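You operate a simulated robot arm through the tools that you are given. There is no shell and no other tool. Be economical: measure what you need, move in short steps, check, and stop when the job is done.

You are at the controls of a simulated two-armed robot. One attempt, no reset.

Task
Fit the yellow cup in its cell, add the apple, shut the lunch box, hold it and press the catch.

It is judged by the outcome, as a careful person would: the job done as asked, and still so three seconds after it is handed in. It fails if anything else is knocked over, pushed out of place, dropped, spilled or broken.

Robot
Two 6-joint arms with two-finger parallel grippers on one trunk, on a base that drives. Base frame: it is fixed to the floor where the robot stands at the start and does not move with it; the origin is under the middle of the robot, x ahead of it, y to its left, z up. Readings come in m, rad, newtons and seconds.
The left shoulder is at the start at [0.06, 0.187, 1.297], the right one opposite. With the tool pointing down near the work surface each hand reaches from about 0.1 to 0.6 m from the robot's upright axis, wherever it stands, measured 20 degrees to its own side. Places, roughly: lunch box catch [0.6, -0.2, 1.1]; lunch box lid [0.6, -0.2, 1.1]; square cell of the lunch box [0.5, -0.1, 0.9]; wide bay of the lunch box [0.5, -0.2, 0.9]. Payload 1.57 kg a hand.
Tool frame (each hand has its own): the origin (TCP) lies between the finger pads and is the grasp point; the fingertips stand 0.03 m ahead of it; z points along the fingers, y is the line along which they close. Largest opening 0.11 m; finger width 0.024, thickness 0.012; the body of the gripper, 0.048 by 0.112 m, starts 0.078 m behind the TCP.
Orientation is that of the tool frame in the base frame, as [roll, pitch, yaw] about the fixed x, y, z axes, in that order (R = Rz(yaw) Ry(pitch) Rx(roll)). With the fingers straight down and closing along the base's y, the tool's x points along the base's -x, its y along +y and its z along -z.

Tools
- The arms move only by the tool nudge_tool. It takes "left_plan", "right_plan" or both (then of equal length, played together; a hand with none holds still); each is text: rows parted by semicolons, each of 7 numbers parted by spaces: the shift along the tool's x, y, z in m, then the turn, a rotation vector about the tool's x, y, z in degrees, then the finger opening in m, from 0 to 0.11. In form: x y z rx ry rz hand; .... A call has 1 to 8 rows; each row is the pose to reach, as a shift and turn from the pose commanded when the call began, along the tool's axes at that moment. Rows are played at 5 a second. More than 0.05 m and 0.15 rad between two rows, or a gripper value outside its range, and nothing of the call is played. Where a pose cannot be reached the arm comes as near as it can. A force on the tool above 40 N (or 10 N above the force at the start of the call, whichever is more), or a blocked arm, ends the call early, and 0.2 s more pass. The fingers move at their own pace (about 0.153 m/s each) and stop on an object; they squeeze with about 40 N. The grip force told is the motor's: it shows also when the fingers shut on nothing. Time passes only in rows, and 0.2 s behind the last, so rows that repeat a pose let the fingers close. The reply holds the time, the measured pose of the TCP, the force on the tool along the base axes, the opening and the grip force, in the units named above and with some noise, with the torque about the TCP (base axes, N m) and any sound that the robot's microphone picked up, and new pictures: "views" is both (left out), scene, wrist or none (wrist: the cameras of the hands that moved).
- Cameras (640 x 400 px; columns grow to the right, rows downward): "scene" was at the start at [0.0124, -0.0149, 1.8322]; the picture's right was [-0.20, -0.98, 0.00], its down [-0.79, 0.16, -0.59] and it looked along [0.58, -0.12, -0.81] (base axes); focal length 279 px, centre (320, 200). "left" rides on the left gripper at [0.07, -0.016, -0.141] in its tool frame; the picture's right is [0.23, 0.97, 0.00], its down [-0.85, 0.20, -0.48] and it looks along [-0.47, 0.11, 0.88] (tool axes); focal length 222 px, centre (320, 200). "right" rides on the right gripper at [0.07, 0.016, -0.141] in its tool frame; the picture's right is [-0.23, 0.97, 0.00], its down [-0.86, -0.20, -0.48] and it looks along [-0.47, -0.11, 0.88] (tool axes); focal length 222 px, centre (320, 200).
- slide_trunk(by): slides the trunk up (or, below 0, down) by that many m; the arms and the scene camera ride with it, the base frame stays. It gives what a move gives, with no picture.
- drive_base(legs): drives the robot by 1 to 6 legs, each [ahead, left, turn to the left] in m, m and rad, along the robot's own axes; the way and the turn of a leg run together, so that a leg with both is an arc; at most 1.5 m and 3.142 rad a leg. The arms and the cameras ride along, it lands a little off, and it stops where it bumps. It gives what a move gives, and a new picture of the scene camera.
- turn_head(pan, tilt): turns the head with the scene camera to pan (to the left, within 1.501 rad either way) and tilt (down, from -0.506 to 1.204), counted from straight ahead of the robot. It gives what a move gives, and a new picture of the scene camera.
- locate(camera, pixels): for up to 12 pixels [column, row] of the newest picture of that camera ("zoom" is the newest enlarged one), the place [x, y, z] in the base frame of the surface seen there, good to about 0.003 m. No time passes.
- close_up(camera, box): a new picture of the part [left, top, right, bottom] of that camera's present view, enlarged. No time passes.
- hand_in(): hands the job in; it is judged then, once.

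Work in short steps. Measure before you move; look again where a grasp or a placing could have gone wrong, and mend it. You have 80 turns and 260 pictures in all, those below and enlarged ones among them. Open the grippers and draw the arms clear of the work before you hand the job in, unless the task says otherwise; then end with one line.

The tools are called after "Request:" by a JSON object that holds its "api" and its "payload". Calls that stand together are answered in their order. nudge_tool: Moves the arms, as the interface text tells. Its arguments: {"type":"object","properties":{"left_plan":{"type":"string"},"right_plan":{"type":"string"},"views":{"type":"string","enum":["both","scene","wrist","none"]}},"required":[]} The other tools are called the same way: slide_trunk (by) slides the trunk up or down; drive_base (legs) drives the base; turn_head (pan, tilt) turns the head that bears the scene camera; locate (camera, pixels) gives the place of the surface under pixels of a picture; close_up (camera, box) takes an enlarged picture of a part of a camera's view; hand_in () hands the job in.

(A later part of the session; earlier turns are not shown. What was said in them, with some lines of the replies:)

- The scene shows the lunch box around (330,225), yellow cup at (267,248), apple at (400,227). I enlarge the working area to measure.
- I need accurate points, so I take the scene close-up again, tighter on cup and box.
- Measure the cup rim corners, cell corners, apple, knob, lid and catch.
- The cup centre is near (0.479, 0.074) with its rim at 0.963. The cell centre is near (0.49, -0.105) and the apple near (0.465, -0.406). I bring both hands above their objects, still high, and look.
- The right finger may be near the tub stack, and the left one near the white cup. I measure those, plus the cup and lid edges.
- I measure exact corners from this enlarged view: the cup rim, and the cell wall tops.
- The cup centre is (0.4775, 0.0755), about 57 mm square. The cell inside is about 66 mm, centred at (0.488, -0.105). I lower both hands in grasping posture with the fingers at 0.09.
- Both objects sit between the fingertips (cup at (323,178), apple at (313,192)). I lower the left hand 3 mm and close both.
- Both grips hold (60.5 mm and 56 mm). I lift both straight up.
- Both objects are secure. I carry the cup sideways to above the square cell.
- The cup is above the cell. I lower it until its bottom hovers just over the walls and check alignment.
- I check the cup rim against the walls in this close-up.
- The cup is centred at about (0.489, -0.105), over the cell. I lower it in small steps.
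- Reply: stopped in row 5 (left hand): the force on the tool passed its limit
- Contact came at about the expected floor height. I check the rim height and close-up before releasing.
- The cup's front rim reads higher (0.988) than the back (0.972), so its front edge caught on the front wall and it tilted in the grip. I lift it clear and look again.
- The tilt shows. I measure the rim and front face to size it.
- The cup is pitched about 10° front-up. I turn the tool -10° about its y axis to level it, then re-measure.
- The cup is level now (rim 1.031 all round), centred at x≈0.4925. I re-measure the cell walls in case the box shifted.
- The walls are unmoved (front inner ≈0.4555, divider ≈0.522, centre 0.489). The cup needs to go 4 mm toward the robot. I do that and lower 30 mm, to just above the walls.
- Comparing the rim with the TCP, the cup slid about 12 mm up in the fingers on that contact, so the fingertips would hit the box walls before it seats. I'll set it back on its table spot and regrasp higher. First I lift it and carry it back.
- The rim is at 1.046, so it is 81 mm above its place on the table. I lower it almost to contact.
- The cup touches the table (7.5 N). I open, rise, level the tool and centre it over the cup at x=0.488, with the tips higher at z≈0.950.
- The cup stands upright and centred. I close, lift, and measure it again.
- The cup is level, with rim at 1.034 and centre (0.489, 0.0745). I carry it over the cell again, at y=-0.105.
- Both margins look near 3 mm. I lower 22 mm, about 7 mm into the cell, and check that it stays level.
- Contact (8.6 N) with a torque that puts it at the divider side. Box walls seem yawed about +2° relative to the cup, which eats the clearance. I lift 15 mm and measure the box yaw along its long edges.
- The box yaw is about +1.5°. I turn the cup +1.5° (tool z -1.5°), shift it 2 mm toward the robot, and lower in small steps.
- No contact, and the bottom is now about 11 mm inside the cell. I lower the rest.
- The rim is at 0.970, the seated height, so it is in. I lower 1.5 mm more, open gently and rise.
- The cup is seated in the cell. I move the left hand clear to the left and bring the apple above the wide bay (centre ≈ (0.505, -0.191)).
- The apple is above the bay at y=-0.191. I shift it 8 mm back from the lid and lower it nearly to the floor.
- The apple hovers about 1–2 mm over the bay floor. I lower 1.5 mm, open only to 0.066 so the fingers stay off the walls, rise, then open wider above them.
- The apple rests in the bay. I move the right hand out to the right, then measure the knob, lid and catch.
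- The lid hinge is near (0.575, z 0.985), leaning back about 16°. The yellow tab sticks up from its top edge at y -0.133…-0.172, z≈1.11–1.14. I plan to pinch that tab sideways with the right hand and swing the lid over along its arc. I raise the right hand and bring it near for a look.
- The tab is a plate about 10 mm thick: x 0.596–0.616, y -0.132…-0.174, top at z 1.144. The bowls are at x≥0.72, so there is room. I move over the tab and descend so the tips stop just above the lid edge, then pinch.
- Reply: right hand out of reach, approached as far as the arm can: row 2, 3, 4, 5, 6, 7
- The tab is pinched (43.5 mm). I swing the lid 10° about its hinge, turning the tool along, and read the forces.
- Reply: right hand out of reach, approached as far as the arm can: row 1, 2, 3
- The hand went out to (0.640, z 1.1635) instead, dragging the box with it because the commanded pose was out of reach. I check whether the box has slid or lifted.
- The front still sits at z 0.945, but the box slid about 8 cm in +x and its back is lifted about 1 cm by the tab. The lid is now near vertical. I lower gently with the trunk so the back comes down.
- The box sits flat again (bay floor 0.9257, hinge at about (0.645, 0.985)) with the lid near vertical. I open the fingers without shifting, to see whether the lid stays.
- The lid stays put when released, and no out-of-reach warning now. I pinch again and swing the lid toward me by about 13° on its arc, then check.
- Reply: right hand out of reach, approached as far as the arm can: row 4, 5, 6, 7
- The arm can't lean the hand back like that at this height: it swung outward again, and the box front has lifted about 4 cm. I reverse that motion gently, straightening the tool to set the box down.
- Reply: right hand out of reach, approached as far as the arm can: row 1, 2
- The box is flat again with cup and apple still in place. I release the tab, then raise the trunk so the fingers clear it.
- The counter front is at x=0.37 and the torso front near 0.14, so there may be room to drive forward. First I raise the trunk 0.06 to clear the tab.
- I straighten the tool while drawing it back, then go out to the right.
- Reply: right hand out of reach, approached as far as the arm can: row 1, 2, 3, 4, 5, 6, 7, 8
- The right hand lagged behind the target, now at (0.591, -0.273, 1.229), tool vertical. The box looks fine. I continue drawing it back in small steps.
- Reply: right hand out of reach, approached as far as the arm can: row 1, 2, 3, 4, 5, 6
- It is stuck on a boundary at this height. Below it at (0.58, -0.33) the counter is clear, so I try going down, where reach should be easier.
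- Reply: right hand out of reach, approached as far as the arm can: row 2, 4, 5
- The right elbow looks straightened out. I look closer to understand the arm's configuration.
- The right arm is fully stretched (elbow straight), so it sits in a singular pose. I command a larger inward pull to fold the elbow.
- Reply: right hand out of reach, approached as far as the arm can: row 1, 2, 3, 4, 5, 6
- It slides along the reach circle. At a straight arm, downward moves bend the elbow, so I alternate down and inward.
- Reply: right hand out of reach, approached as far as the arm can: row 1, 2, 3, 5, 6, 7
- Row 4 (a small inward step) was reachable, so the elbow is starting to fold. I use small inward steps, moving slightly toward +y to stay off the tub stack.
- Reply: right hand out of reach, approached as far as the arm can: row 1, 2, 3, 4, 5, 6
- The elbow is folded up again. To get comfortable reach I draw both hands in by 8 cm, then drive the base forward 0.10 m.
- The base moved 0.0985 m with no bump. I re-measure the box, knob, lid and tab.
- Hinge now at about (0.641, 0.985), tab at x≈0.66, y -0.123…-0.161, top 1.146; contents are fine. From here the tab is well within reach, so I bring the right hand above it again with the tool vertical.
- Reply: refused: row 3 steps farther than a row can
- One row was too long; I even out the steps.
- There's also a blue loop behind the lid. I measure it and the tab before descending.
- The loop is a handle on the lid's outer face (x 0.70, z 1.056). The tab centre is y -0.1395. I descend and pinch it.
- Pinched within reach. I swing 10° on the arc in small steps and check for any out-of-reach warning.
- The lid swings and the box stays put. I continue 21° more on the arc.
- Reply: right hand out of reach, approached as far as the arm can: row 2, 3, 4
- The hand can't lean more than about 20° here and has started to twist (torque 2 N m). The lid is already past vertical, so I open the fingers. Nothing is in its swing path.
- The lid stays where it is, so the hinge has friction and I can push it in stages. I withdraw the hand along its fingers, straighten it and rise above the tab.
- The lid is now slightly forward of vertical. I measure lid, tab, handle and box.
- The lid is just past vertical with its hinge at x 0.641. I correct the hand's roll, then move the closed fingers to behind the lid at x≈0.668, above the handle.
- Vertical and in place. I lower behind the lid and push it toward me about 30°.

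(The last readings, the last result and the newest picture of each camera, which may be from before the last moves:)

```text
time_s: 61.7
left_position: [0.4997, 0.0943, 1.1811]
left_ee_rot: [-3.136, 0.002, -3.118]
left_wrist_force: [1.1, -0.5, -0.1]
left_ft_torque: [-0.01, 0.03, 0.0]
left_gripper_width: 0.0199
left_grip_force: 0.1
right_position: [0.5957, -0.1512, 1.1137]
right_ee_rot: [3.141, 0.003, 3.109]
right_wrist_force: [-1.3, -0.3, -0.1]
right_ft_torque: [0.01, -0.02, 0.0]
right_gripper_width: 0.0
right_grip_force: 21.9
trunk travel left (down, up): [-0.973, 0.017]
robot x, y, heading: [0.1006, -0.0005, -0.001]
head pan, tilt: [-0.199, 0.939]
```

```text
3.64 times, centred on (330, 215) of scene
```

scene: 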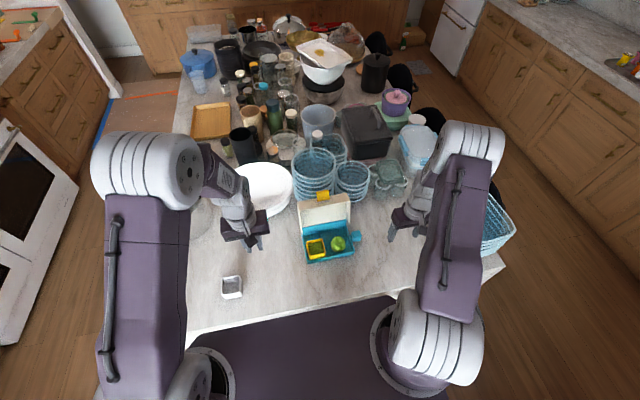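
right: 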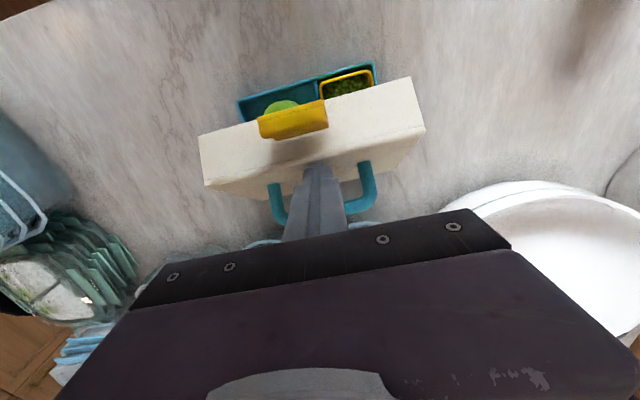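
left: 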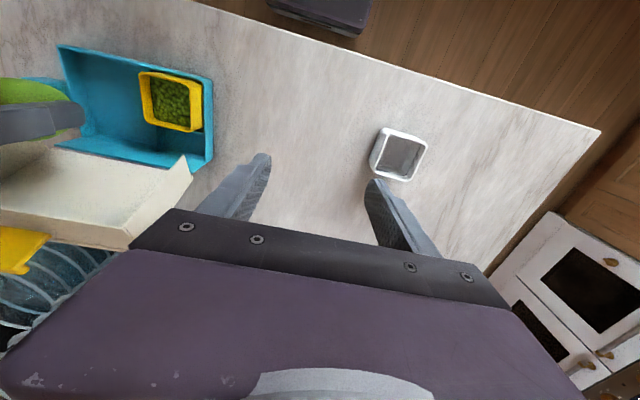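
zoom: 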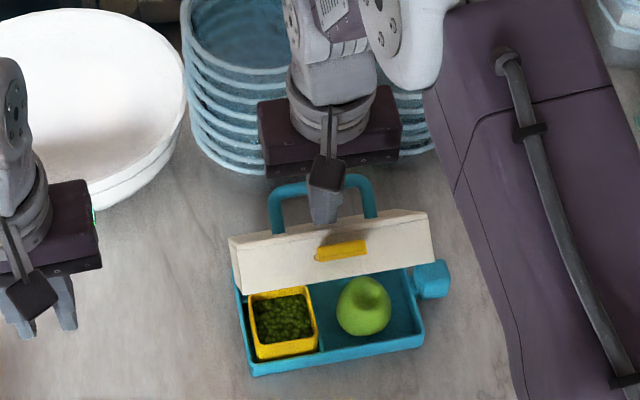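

The lid follows nicely, with the finger in front of the handle bar. I continue down the arc to nearly closed.

Request:
{"api": "nudge_tool", "payload": {"right_plan": "0.012 0 0.008 0 0 0 0; 0.024 0 0.0174 0 0 0 0; 0.034 0 0.029 0 0 0 0; 0.0435 0 0.0412 0 0 0 0; 0.0515 0 0.055 0 0 0 0; 0.0575 0 0.069 0 0 0 0; 0.061 0 0.082 0 0 0 0; 0.063 0 0.092 0 0 0 0", "views": "wrist"}}

Request:
{"api": "close_up", "payload": {"camera": "scene", "box": [270, 160, 390, 270]}}

Request:
{"api": "close_up", "payload": {"camera": "left", "box": [0, 20, 320, 260]}}

```text
time_s: 63.5
left_position: [0.4988, 0.0939, 1.1822]
left_ee_rot: [-3.136, 0.001, -3.115]
left_wrist_force: [-0.4, 0.0, 0.0]
left_ft_torque: [-0.01, -0.04, 0.02]
left_gripper_width: 0.02
left_grip_force: 0.1
right_position: [0.5335, -0.1493, 1.0231]
right_ee_rot: [3.139, 0.005, 3.109]
right_wrist_force: [2.8, -1.1, 6.0]
right_ft_torque: [-0.04, -0.02, 0.01]
right_gripper_width: 0.0
right_grip_force: 21.3
trunk travel left (down, up): [-0.973, 0.017]
robot x, y, heading: [0.0989, -0.0021, -0.005]
head pan, tilt: [-0.199, 0.939]
```

right: 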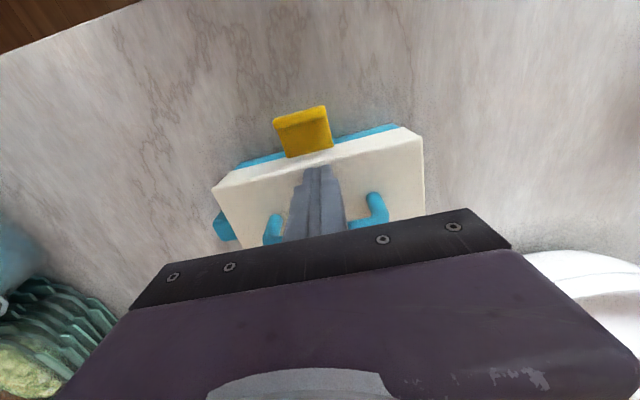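

```text
3.64 times, centred on (330, 215) of scene
```

zoom: 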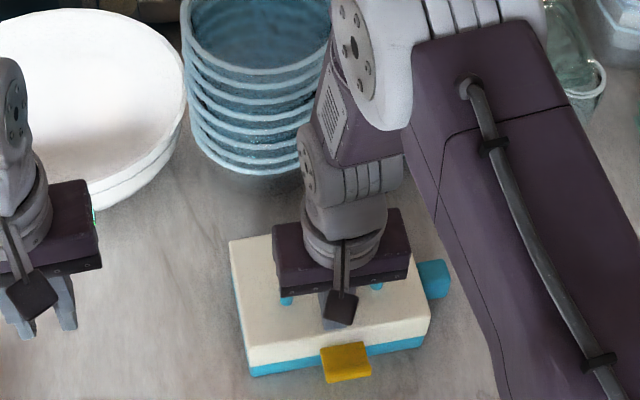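

```text
1.67 times, centred on (160, 140) of left
```

zoom: 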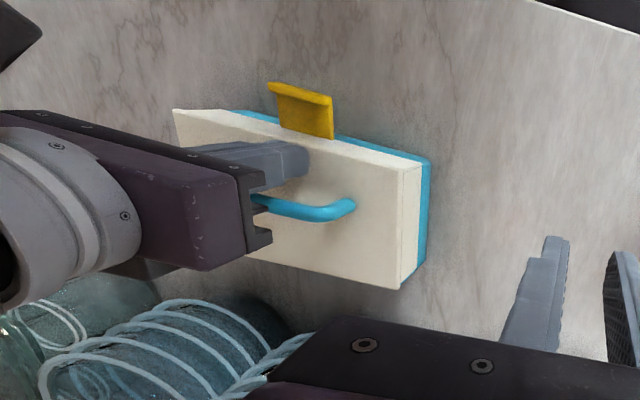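

The lid is nearly closed (6 N). I check the heights of the lid top and tab.

Request:
{"api": "locate", "payload": {"camera": "zoom", "pixels": [[300, 108], [190, 120], [385, 175], [350, 260], [280, 90], [330, 100], [305, 110], [285, 128], [325, 135], [345, 205], [405, 225], [420, 200]]}}

Request:
{"api": "close_up", "payload": {"camera": "scene", "box": [305, 215, 395, 275]}}

Request:
{"api": "locate", "payload": {"camera": "zoom", "pixels": [[120, 200], [300, 180], [70, 240], [150, 290], [330, 260], [170, 265], [420, 130], [100, 310], [200, 250], [150, 250]]}}

```text
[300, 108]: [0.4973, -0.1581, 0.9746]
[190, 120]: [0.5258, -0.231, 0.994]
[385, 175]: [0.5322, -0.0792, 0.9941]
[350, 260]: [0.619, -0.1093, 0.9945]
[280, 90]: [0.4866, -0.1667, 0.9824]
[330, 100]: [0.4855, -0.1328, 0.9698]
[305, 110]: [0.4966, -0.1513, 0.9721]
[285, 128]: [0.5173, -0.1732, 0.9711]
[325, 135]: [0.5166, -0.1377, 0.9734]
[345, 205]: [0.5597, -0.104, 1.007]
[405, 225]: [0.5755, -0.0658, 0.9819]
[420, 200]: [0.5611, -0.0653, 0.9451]
```

```text
6.67 times, centred on (350, 245) of scene
```

zoom: 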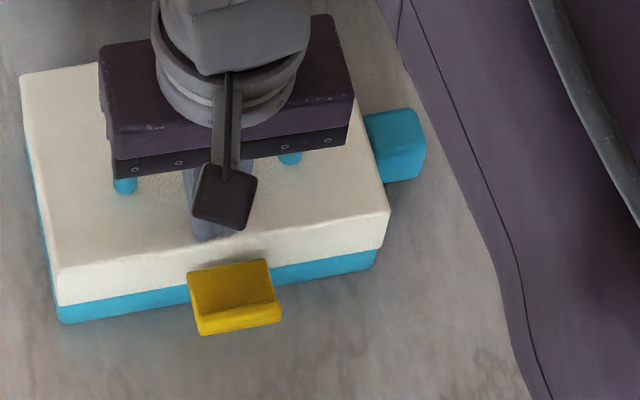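

```text
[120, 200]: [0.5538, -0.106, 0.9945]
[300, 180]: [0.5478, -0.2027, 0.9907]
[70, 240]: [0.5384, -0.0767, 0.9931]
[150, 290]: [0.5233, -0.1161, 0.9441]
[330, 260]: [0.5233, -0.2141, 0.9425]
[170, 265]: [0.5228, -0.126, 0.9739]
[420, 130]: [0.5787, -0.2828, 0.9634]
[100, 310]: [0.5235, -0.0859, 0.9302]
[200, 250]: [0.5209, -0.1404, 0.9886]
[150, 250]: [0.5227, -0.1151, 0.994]
```

The lid is flat at z 0.994, so it is closed. The yellow catch projects from the front at z≈0.972, x 0.487–0.517. I lift the right hand off and move it to the right over the knob's side.

Request:
{"api": "nudge_tool", "payload": {"right_plan": "0 0 -0.04 0 0 0 0; 0 0 -0.09 0 0 0 0; 0 -0.03 -0.12 0 0 -7 0.02; 0 -0.075 -0.125 0 0 -15 0.05; 0 -0.12 -0.125 0 0 -23 0.06; 0 -0.16 -0.125 0 0 -31 0.06; 0 -0.19 -0.125 0 0 -39 0.06; 0 -0.19 -0.125 0 0 -46 0.06", "views": "none"}}

Request:
{"api": "close_up", "payload": {"camera": "scene", "box": [290, 190, 410, 275]}}

```text
time_s: 65.3
left_position: [0.5001, 0.094, 1.1819]
left_ee_rot: [-3.139, 0.001, -3.117]
left_wrist_force: [-0.3, -1.0, 0.4]
left_ft_torque: [0.01, -0.01, -0.03]
left_gripper_width: 0.0202
left_grip_force: 0.0
right_position: [0.526, -0.34, 1.1466]
right_ee_rot: [-3.14, 0.001, -2.366]
right_wrist_force: [-0.3, 0.4, -0.1]
right_ft_torque: [0.02, 0.03, 0.0]
right_gripper_width: 0.0602
right_grip_force: 0.0
trunk travel left (down, up): [-0.973, 0.017]
robot x, y, heading: [0.0966, -0.0008, 0.003]
head pan, tilt: [-0.199, 0.939]
```

```text
4.71 times, centred on (350, 232) of scene
```

zoom: 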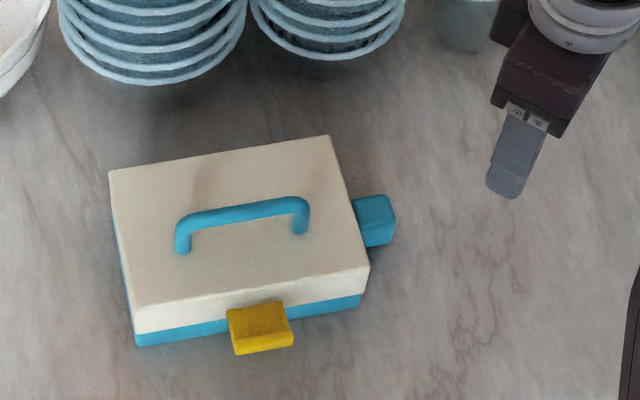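

The lid stays shut. I measure the knob and catch.

Request:
{"api": "locate", "payload": {"camera": "zoom", "pixels": [[358, 203], [388, 198], [392, 215], [366, 222], [375, 210], [372, 240], [392, 235], [230, 315], [285, 305], [238, 350], [290, 342], [260, 322]]}}

Request:
{"api": "locate", "payload": {"camera": "zoom", "pixels": [[110, 175], [328, 138], [132, 300], [368, 265], [140, 342], [360, 303], [240, 240], [260, 335], [240, 212], [265, 345]]}}

```text
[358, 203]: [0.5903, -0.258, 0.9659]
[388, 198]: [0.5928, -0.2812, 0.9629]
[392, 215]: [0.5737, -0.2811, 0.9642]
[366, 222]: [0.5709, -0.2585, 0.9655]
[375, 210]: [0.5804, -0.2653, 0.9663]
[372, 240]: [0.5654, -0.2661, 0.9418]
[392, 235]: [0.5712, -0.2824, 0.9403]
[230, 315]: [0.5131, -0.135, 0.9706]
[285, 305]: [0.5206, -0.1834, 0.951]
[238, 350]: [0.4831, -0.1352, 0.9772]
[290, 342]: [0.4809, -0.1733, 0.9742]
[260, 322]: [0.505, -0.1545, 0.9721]
```

```text
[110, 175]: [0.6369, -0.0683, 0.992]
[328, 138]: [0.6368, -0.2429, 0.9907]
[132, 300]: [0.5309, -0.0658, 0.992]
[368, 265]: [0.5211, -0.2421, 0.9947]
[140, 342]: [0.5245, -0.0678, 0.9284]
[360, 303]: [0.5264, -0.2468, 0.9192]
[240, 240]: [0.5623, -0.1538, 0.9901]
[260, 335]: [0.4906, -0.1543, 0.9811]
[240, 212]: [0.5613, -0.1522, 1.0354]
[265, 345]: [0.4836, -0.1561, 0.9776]
```

Knob: x 0.570–0.593, y -0.256…-0.283, top 0.966. I finish the quarter turn so the fingers close along x, and go over the knob.

Request:
{"api": "nudge_tool", "payload": {"right_plan": "-0.015 0.002 0.01 0 0 -8 0.06; -0.03 0.004 0.025 0 0 -16 0.06; -0.045 0.006 0.04 0 0 -24 0.06; -0.06 0.008 0.055 0 0 -32 0.06; -0.075 0.009 0.07 0 0 -40 0.06; -0.0879 0.0104 0.085 0 0 -45.6 0.06; -0.0879 0.0104 0.085 0 0 -45.6 0.06", "views": "wrist"}}

Request:
{"api": "close_up", "payload": {"camera": "scene", "box": [290, 190, 410, 275]}}

```text
time_s: 66.9
left_position: [0.4997, 0.093, 1.1824]
left_ee_rot: [-3.137, 0.0, -3.117]
left_wrist_force: [-0.1, -1.1, -0.6]
left_ft_torque: [-0.01, -0.01, 0.0]
left_gripper_width: 0.02
left_grip_force: 0.0
right_position: [0.5828, -0.2714, 1.0628]
right_ee_rot: [-3.138, 0.002, -1.572]
right_wrist_force: [-0.7, -0.3, -0.6]
right_ft_torque: [0.0, 0.03, 0.0]
right_gripper_width: 0.06
right_grip_force: 0.0
trunk travel left (down, up): [-0.973, 0.017]
robot x, y, heading: [0.0992, 0.0045, -0.004]
head pan, tilt: [-0.199, 0.939]
```

right: 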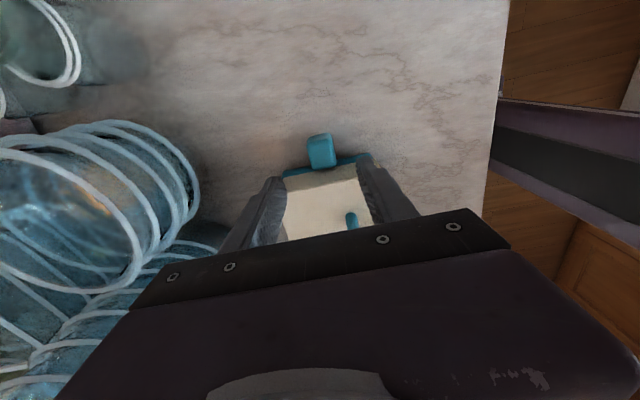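

```text
4.71 times, centred on (350, 232) of scene
```

zoom: 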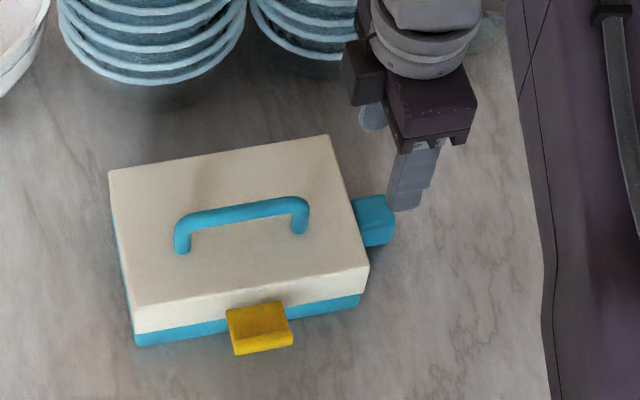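

The hand is above the knob. I lower it 0.10 and close.

Request:
{"api": "nudge_tool", "payload": {"right_plan": "0 0 0.04 0 0 0 0.06; 0 0 0.08 0 0 0 0.06; 0 0 0.1 0 0 0 0.06; 0 0 0.1 0 0 0 0.04; 0 0 0.1 0 0 0 0.015; 0 0 0.1 0 0 0 0.015", "views": "wrist"}}

Request:
{"api": "close_up", "payload": {"camera": "scene", "box": [290, 190, 410, 275]}}

```text
time_s: 68.3
left_position: [0.4998, 0.0932, 1.1806]
left_ee_rot: [-3.137, 0.001, -3.117]
left_wrist_force: [0.1, -0.3, -0.5]
left_ft_torque: [-0.03, -0.04, -0.02]
left_gripper_width: 0.0202
left_grip_force: 0.1
right_position: [0.5816, -0.2699, 0.961]
right_ee_rot: [-3.14, 0.002, -1.574]
right_wrist_force: [-0.6, -0.3, 0.2]
right_ft_torque: [-0.44, -0.04, -0.09]
right_gripper_width: 0.0299
right_grip_force: 39.3
trunk travel left (down, up): [-0.973, 0.017]
robot x, y, heading: [0.1012, 0.0024, -0.001]
head pan, tilt: [-0.199, 0.939]
```

right: 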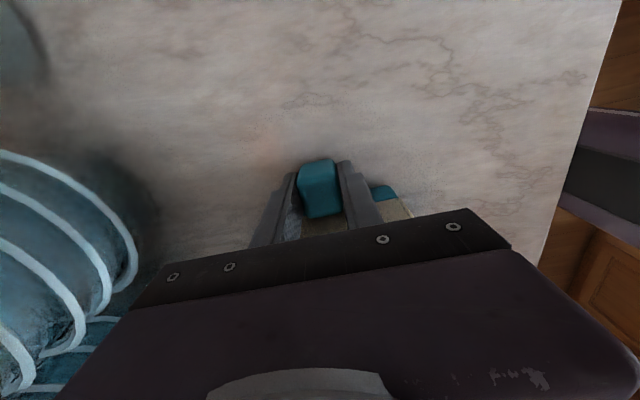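

```text
4.71 times, centred on (350, 232) of scene
```

zoom: 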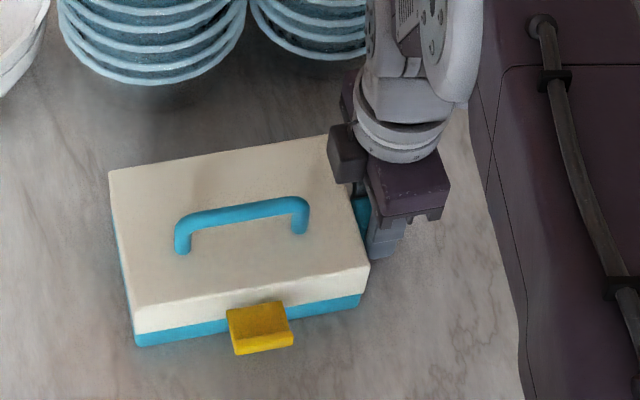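

The knob is held (29.9 mm). I slide the box slowly 70 mm back toward its original place.

Request:
{"api": "nudge_tool", "payload": {"right_plan": "0 0.008 0 0 0 0 0.015; 0 0.018 0 0 0 0 0.015; 0 0.028 0 0 0 0 0.015; 0 0.038 0 0 0 0 0.015; 0 0.048 0 0 0 0 0.015; 0 0.058 0 0 0 0 0.015; 0 0.068 0 0 0 0 0.015; 0 0.07 0 0 0 0 0.015", "views": "none"}}

Request:
{"api": "close_up", "payload": {"camera": "scene", "box": [280, 200, 400, 290]}}

Request:
{"api": "locate", "payload": {"camera": "zoom", "pixels": [[175, 240], [300, 200], [200, 330], [250, 240], [290, 300], [290, 315], [320, 290], [330, 220]]}}

```text
time_s: 70.1
left_position: [0.4998, 0.0949, 1.1807]
left_ee_rot: [-3.138, -0.001, -3.117]
left_wrist_force: [-0.4, -0.2, -0.7]
left_ft_torque: [0.02, -0.02, -0.01]
left_gripper_width: 0.0204
left_grip_force: 0.2
right_position: [0.5126, -0.2695, 0.9603]
right_ee_rot: [-3.141, 0.002, -1.574]
right_wrist_force: [-0.5, -0.1, -1.3]
right_ft_torque: [-0.59, -0.06, 0.03]
right_gripper_width: 0.0298
right_grip_force: 38.8
trunk travel left (down, up): [-0.973, 0.017]
robot x, y, heading: [0.0969, 0.0002, -0.002]
head pan, tilt: [-0.199, 0.939]
```

```text
4.44 times, centred on (340, 245) of scene
```

zoom: 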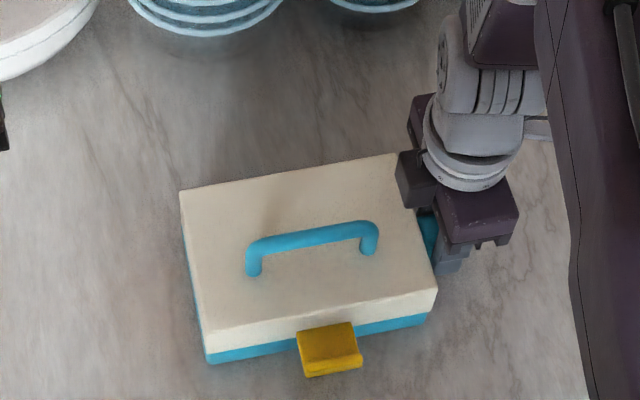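

```text
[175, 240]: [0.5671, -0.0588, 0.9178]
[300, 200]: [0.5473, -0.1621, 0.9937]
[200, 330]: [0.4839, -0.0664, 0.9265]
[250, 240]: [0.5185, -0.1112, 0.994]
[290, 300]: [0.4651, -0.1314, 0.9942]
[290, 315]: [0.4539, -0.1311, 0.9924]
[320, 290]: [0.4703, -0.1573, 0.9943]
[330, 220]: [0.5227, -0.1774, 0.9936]
```

The box is back in place with the front at x≈0.453. I measure the catch plate precisely.

Request:
{"api": "locate", "payload": {"camera": "zoom", "pixels": [[300, 335], [350, 326], [305, 370], [358, 362], [328, 340], [330, 355], [332, 367], [333, 373], [325, 328]]}}

Request:
{"api": "close_up", "payload": {"camera": "left", "box": [0, 0, 320, 200]}}

```text
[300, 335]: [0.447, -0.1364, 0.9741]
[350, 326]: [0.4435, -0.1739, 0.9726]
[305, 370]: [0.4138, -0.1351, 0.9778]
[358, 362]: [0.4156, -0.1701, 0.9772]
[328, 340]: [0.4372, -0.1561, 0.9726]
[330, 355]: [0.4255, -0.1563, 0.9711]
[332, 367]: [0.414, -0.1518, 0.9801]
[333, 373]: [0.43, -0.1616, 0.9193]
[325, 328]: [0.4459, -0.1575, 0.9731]
```

```text
2.00 times, centred on (160, 100) of left
5 turns are left
```

zoom: 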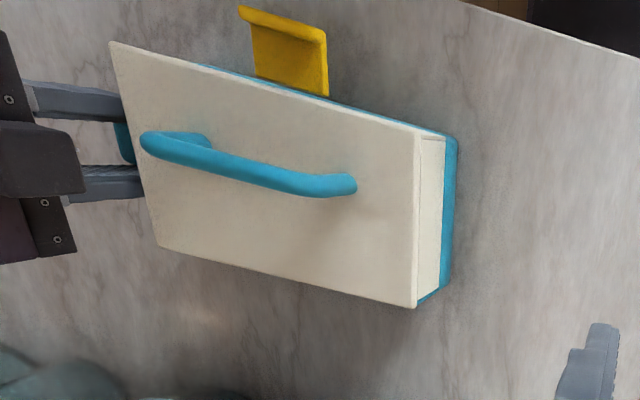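

Few turns remain, so I act directly. The catch plate spans x 0.414–0.447, y -0.136…-0.173, z≈0.972, and the right hand holds the knob. I bring the left closed fingers above it at (0.428, -0.147).

Request:
{"api": "nudge_tool", "payload": {"left_plan": "0.013 -0.04 0.015 0 0 0 0; 0.026 -0.08 0.03 0 0 0 0; 0.04 -0.12 0.045 0 0 0 0; 0.053 -0.16 0.06 0 0 0 0; 0.066 -0.2 0.08 0 0 0 0; 0.0781 -0.2397 0.1 0 0 0 0; 0.0781 -0.2397 0.135 0 0 0 0; 0.0781 -0.2397 0.165 0 0 0 0", "right_plan": "0 0 0 0 0 0 0.015; 0 0 0 0 0 0 0.015; 0 0 0 0 0 0 0.015; 0 0 0 0 0 0 0.015; 0 0 0 0 0 0 0.015; 0 0 0 0 0 0 0.015; 0 0 0 0 0 0 0.015; 0 0 0 0 0 0 0.015", "views": "both"}}

```text
time_s: 71.9
left_position: [0.4279, -0.1484, 1.0173]
left_ee_rot: [-3.137, 0.0, -3.116]
left_wrist_force: [0.4, -0.6, 0.4]
left_ft_torque: [0.0, 0.01, -0.01]
left_gripper_width: 0.0
left_grip_force: 20.8
right_position: [0.5114, -0.269, 0.9613]
right_ee_rot: [3.14, 0.002, -1.574]
right_wrist_force: [-0.1, 0.1, -1.6]
right_ft_torque: [-0.61, -0.02, -0.02]
right_gripper_width: 0.0298
right_grip_force: 38.5
trunk travel left (down, up): [-0.973, 0.017]
robot x, y, heading: [0.1028, -0.0017, 0.0]
head pan, tilt: [-0.199, 0.939]
4 turns are left
```

scene: 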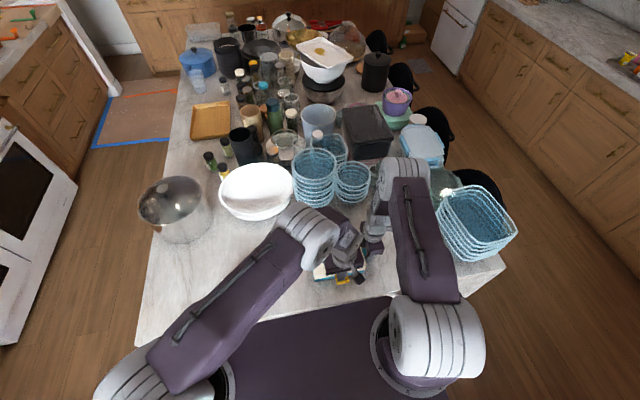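
right: 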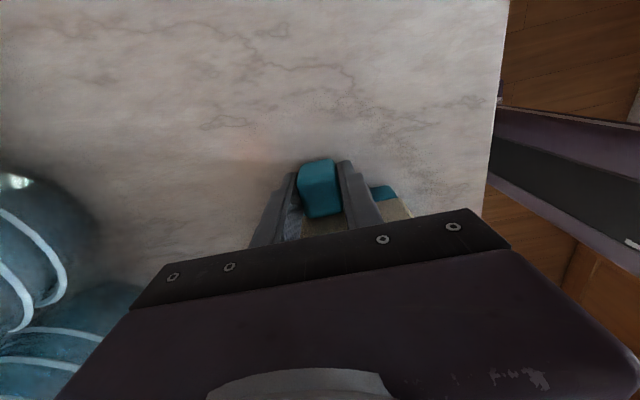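
left: 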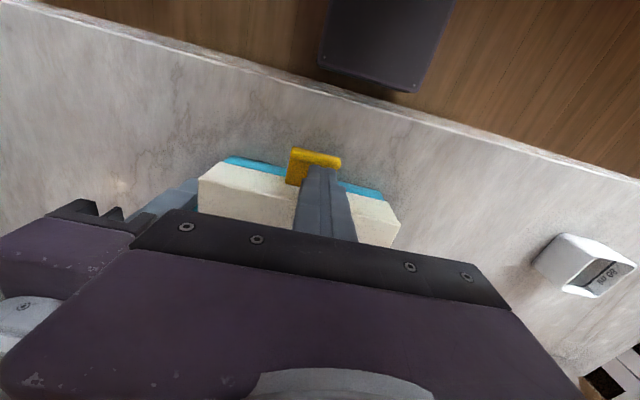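

The fingertips hover 15 mm above the catch plate and the right hand holds the knob. I press down gradually; the 40 N limit will stop it.

Request:
{"api": "nudge_tool", "payload": {"left_plan": "0 0 0.012 0 0 0 0; 0 0 0.018 0 0 0 0; 0 0 0.023 0 0 0 0; 0 0 0.028 0 0 0 0; 0 0 0.033 0 0 0 0; 0 0 0.038 0 0 0 0; 0 0 0.043 0 0 0 0; 0 0 0.048 0 0 0 0", "right_plan": "0 0 0 0 0 0 0.015; 0 0 0 0 0 0 0.015; 0 0 0 0 0 0 0.015; 0 0 0 0 0 0 0.015; 0 0 0 0 0 0 0.015; 0 0 0 0 0 0 0.015; 0 0 0 0 0 0 0.015; 0 0 0 0 0 0 0.015", "views": "both"}}

```text
time_s: 73.7
left_position: [0.4302, -0.149, 0.9721]
left_ee_rot: [-3.134, 0.004, -3.118]
left_wrist_force: [11.0, 7.4, 25.4]
left_ft_torque: [0.3, -0.47, 0.02]
left_gripper_width: 0.0004
left_grip_force: 21.5
right_position: [0.5113, -0.2702, 0.9617]
right_ee_rot: [-3.141, 0.002, -1.574]
right_wrist_force: [-4.0, -7.3, -5.2]
right_ft_torque: [0.59, -0.82, 0.22]
right_gripper_width: 0.03
right_grip_force: 39.4
trunk travel left (down, up): [-0.973, 0.017]
robot x, y, heading: [0.0995, -0.0, -0.002]
head pan, tilt: [-0.199, 0.939]
3 turns are left
```

scene: 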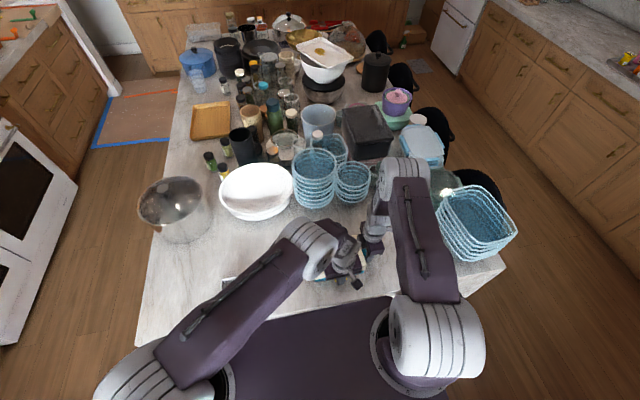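
right: 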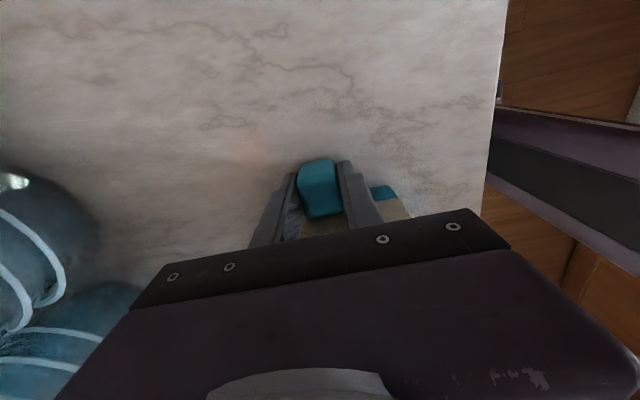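
left: 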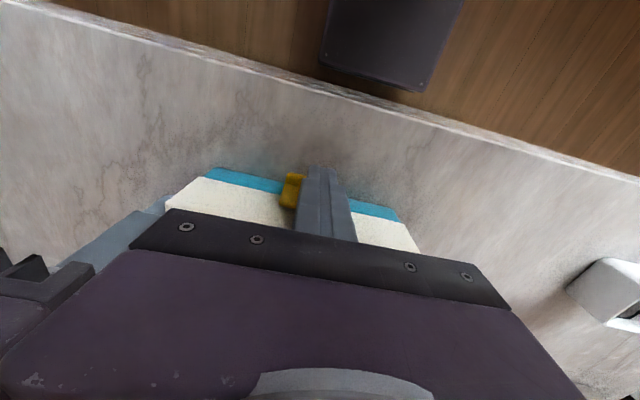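

The catch has swung down against the front (25 N down, 11 N sideways), with no click reported yet. While the right hand holds on, I push it home: inward toward the box, then slightly further down.

Request:
{"api": "nudge_tool", "payload": {"left_plan": "-0.004 0 0 0 0 0 0; -0.008 0 0 0 0 0 0; -0.012 0 0 0 0 0 0; -0.015 0 0 0 0 0 0; -0.015 0 0.004 0 0 0 0; -0.015 0 0.007 0 0 0 0; -0.015 0 0.007 0 0 0 0", "right_plan": "0 0 0 0 0 0 0.015; 0 0 0 0 0 0 0.015; 0 0 0 0 0 0 0.015; 0 0 0 0 0 0 0.015; 0 0 0 0 0 0 0.015; 0 0 0 0 0 0 0.015; 0 0 0 0 0 0 0.015", "views": "both"}}

```text
time_s: 74.4
left_position: [0.4322, -0.15, 0.9716]
left_ee_rot: [-3.138, 0.0, -3.12]
left_wrist_force: [-10.8, 1.7, 21.1]
left_ft_torque: [0.09, 0.1, 0.17]
left_gripper_width: 0.0
left_grip_force: 21.1
right_position: [0.5124, -0.2693, 0.9626]
right_ee_rot: [-3.133, -0.001, -1.575]
right_wrist_force: [1.9, -2.4, -2.9]
right_ft_torque: [0.83, -0.2, 0.53]
right_gripper_width: 0.0298
right_grip_force: 38.7
trunk travel left (down, up): [-0.973, 0.017]
robot x, y, heading: [0.1024, 0.0, 0.001]
head pan, tilt: [-0.199, 0.939]
stopped in row 3 (left hand): the force on the tool passed its limit (the readings are from after the stop); the commanded pose is now the measured one
2 turns are left
```

scene: 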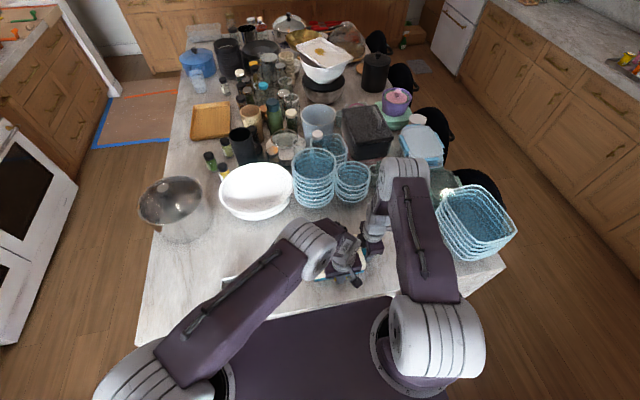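
right: 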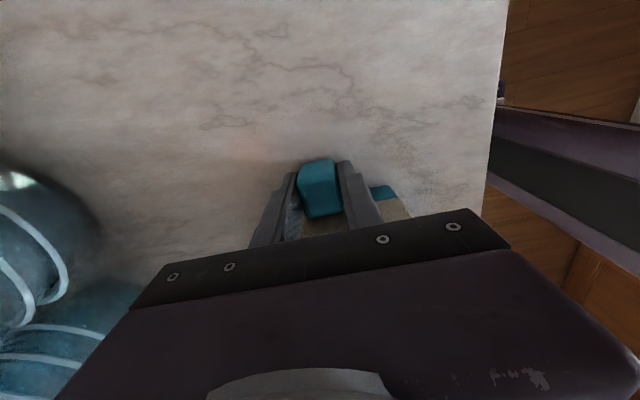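
left: 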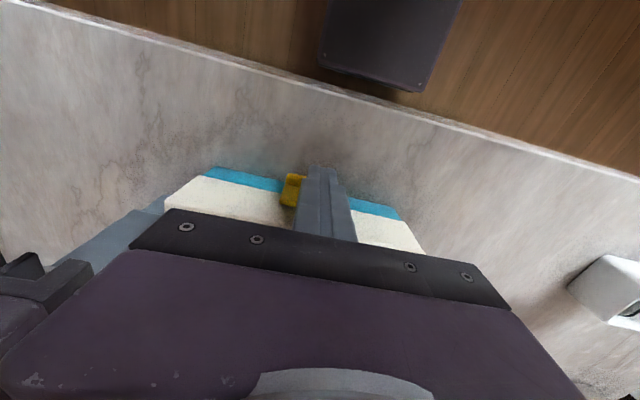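

The catch was pressed to the 40 N limit while the held box stayed still. I ease the left hand off upward and away, then open the right hand and rise clear of the box.

Request:
{"api": "nudge_tool", "payload": {"left_plan": "0.001 0 -0.004 0 0 0 0; 0.01 0 -0.012 0 0 0 0; 0.02 0 -0.04 0 0 0 0; 0.02 0 -0.085 0 0 0 0; 0.02 0.035 -0.11 0 0 0 0; 0.02 0.08 -0.125 0 0 0 0; 0.02 0.125 -0.13 0 0 0 0.03; 0.02 0.17 -0.13 0 0 0 0.06", "right_plan": "0 0 0 0 0 0 0.015; 0 0 0 0 0 0 0.015; 0 0 0 0 0 0 0.06; 0 0 0 0 0 0 0.06; 0 0 -0.03 0 0 0 0.06; 0 0 -0.075 0 0 0 0.06; 0 0 -0.12 0 0 0 0.06; 0.045 0 -0.13 0 0 0 0.06", "views": "both"}}

```text
time_s: 76.2
left_position: [0.4131, 0.0232, 1.0964]
left_ee_rot: [-3.138, 0.0, -3.12]
left_wrist_force: [0.7, -0.4, 0.3]
left_ft_torque: [0.04, 0.01, -0.03]
left_gripper_width: 0.0601
left_grip_force: 0.1
right_position: [0.5123, -0.3159, 1.0926]
right_ee_rot: [-3.136, 0.002, -1.576]
right_wrist_force: [-0.4, 0.2, -0.5]
right_ft_torque: [0.05, 0.02, 0.0]
right_gripper_width: 0.06
right_grip_force: 0.1
trunk travel left (down, up): [-0.973, 0.017]
robot x, y, heading: [0.1002, -0.0001, 0.001]
head pan, tilt: [-0.199, 0.939]
1 turns are left
```

scene: 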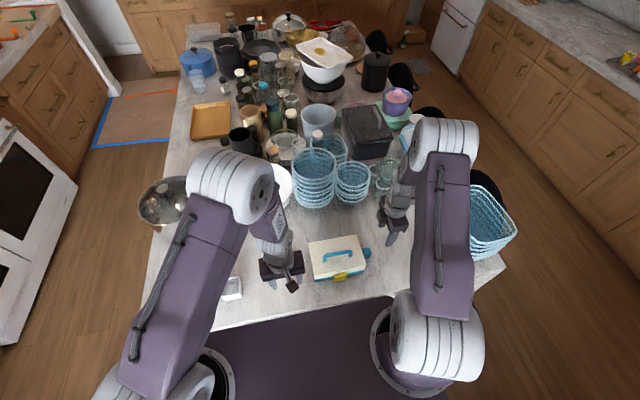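
right: 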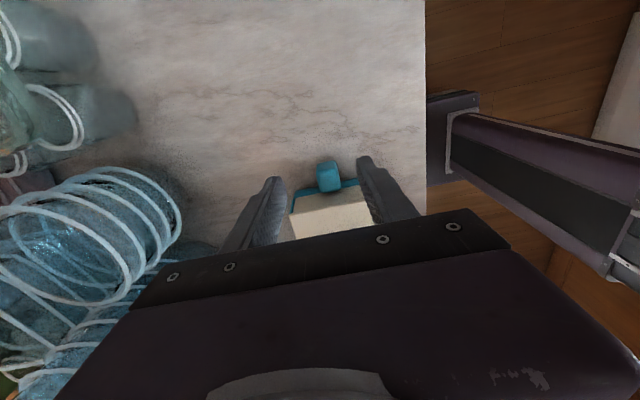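
left: 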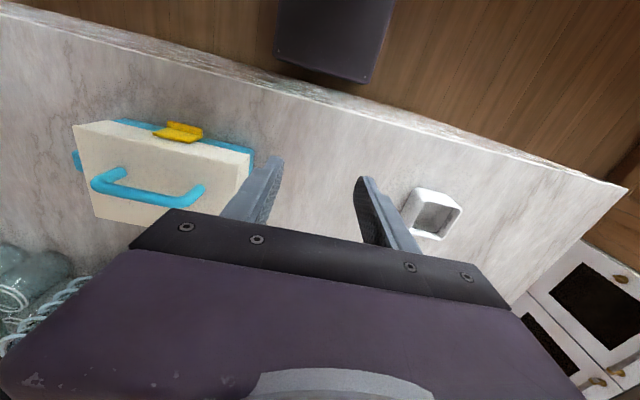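

The box is shut, the yellow catch is folded down against its front, and both arms are clear with the grippers open. I hand in.

Request:
{"api": "hand_in", "payload": {}}

```text
The job is handed in.
```

I handed the job in with the cup in its cell, the apple in the wide bay, the lid shut and the catch pressed down while the right hand held the box. I heard no click from the catch and did not check it separately. The last pictures show it folded down against the front of the box. Partway through, the box was dragged about 7 to 8 cm back and tipped while I worked the lid. I slid it back to roughly its starting place, with the cup and apple still inside.
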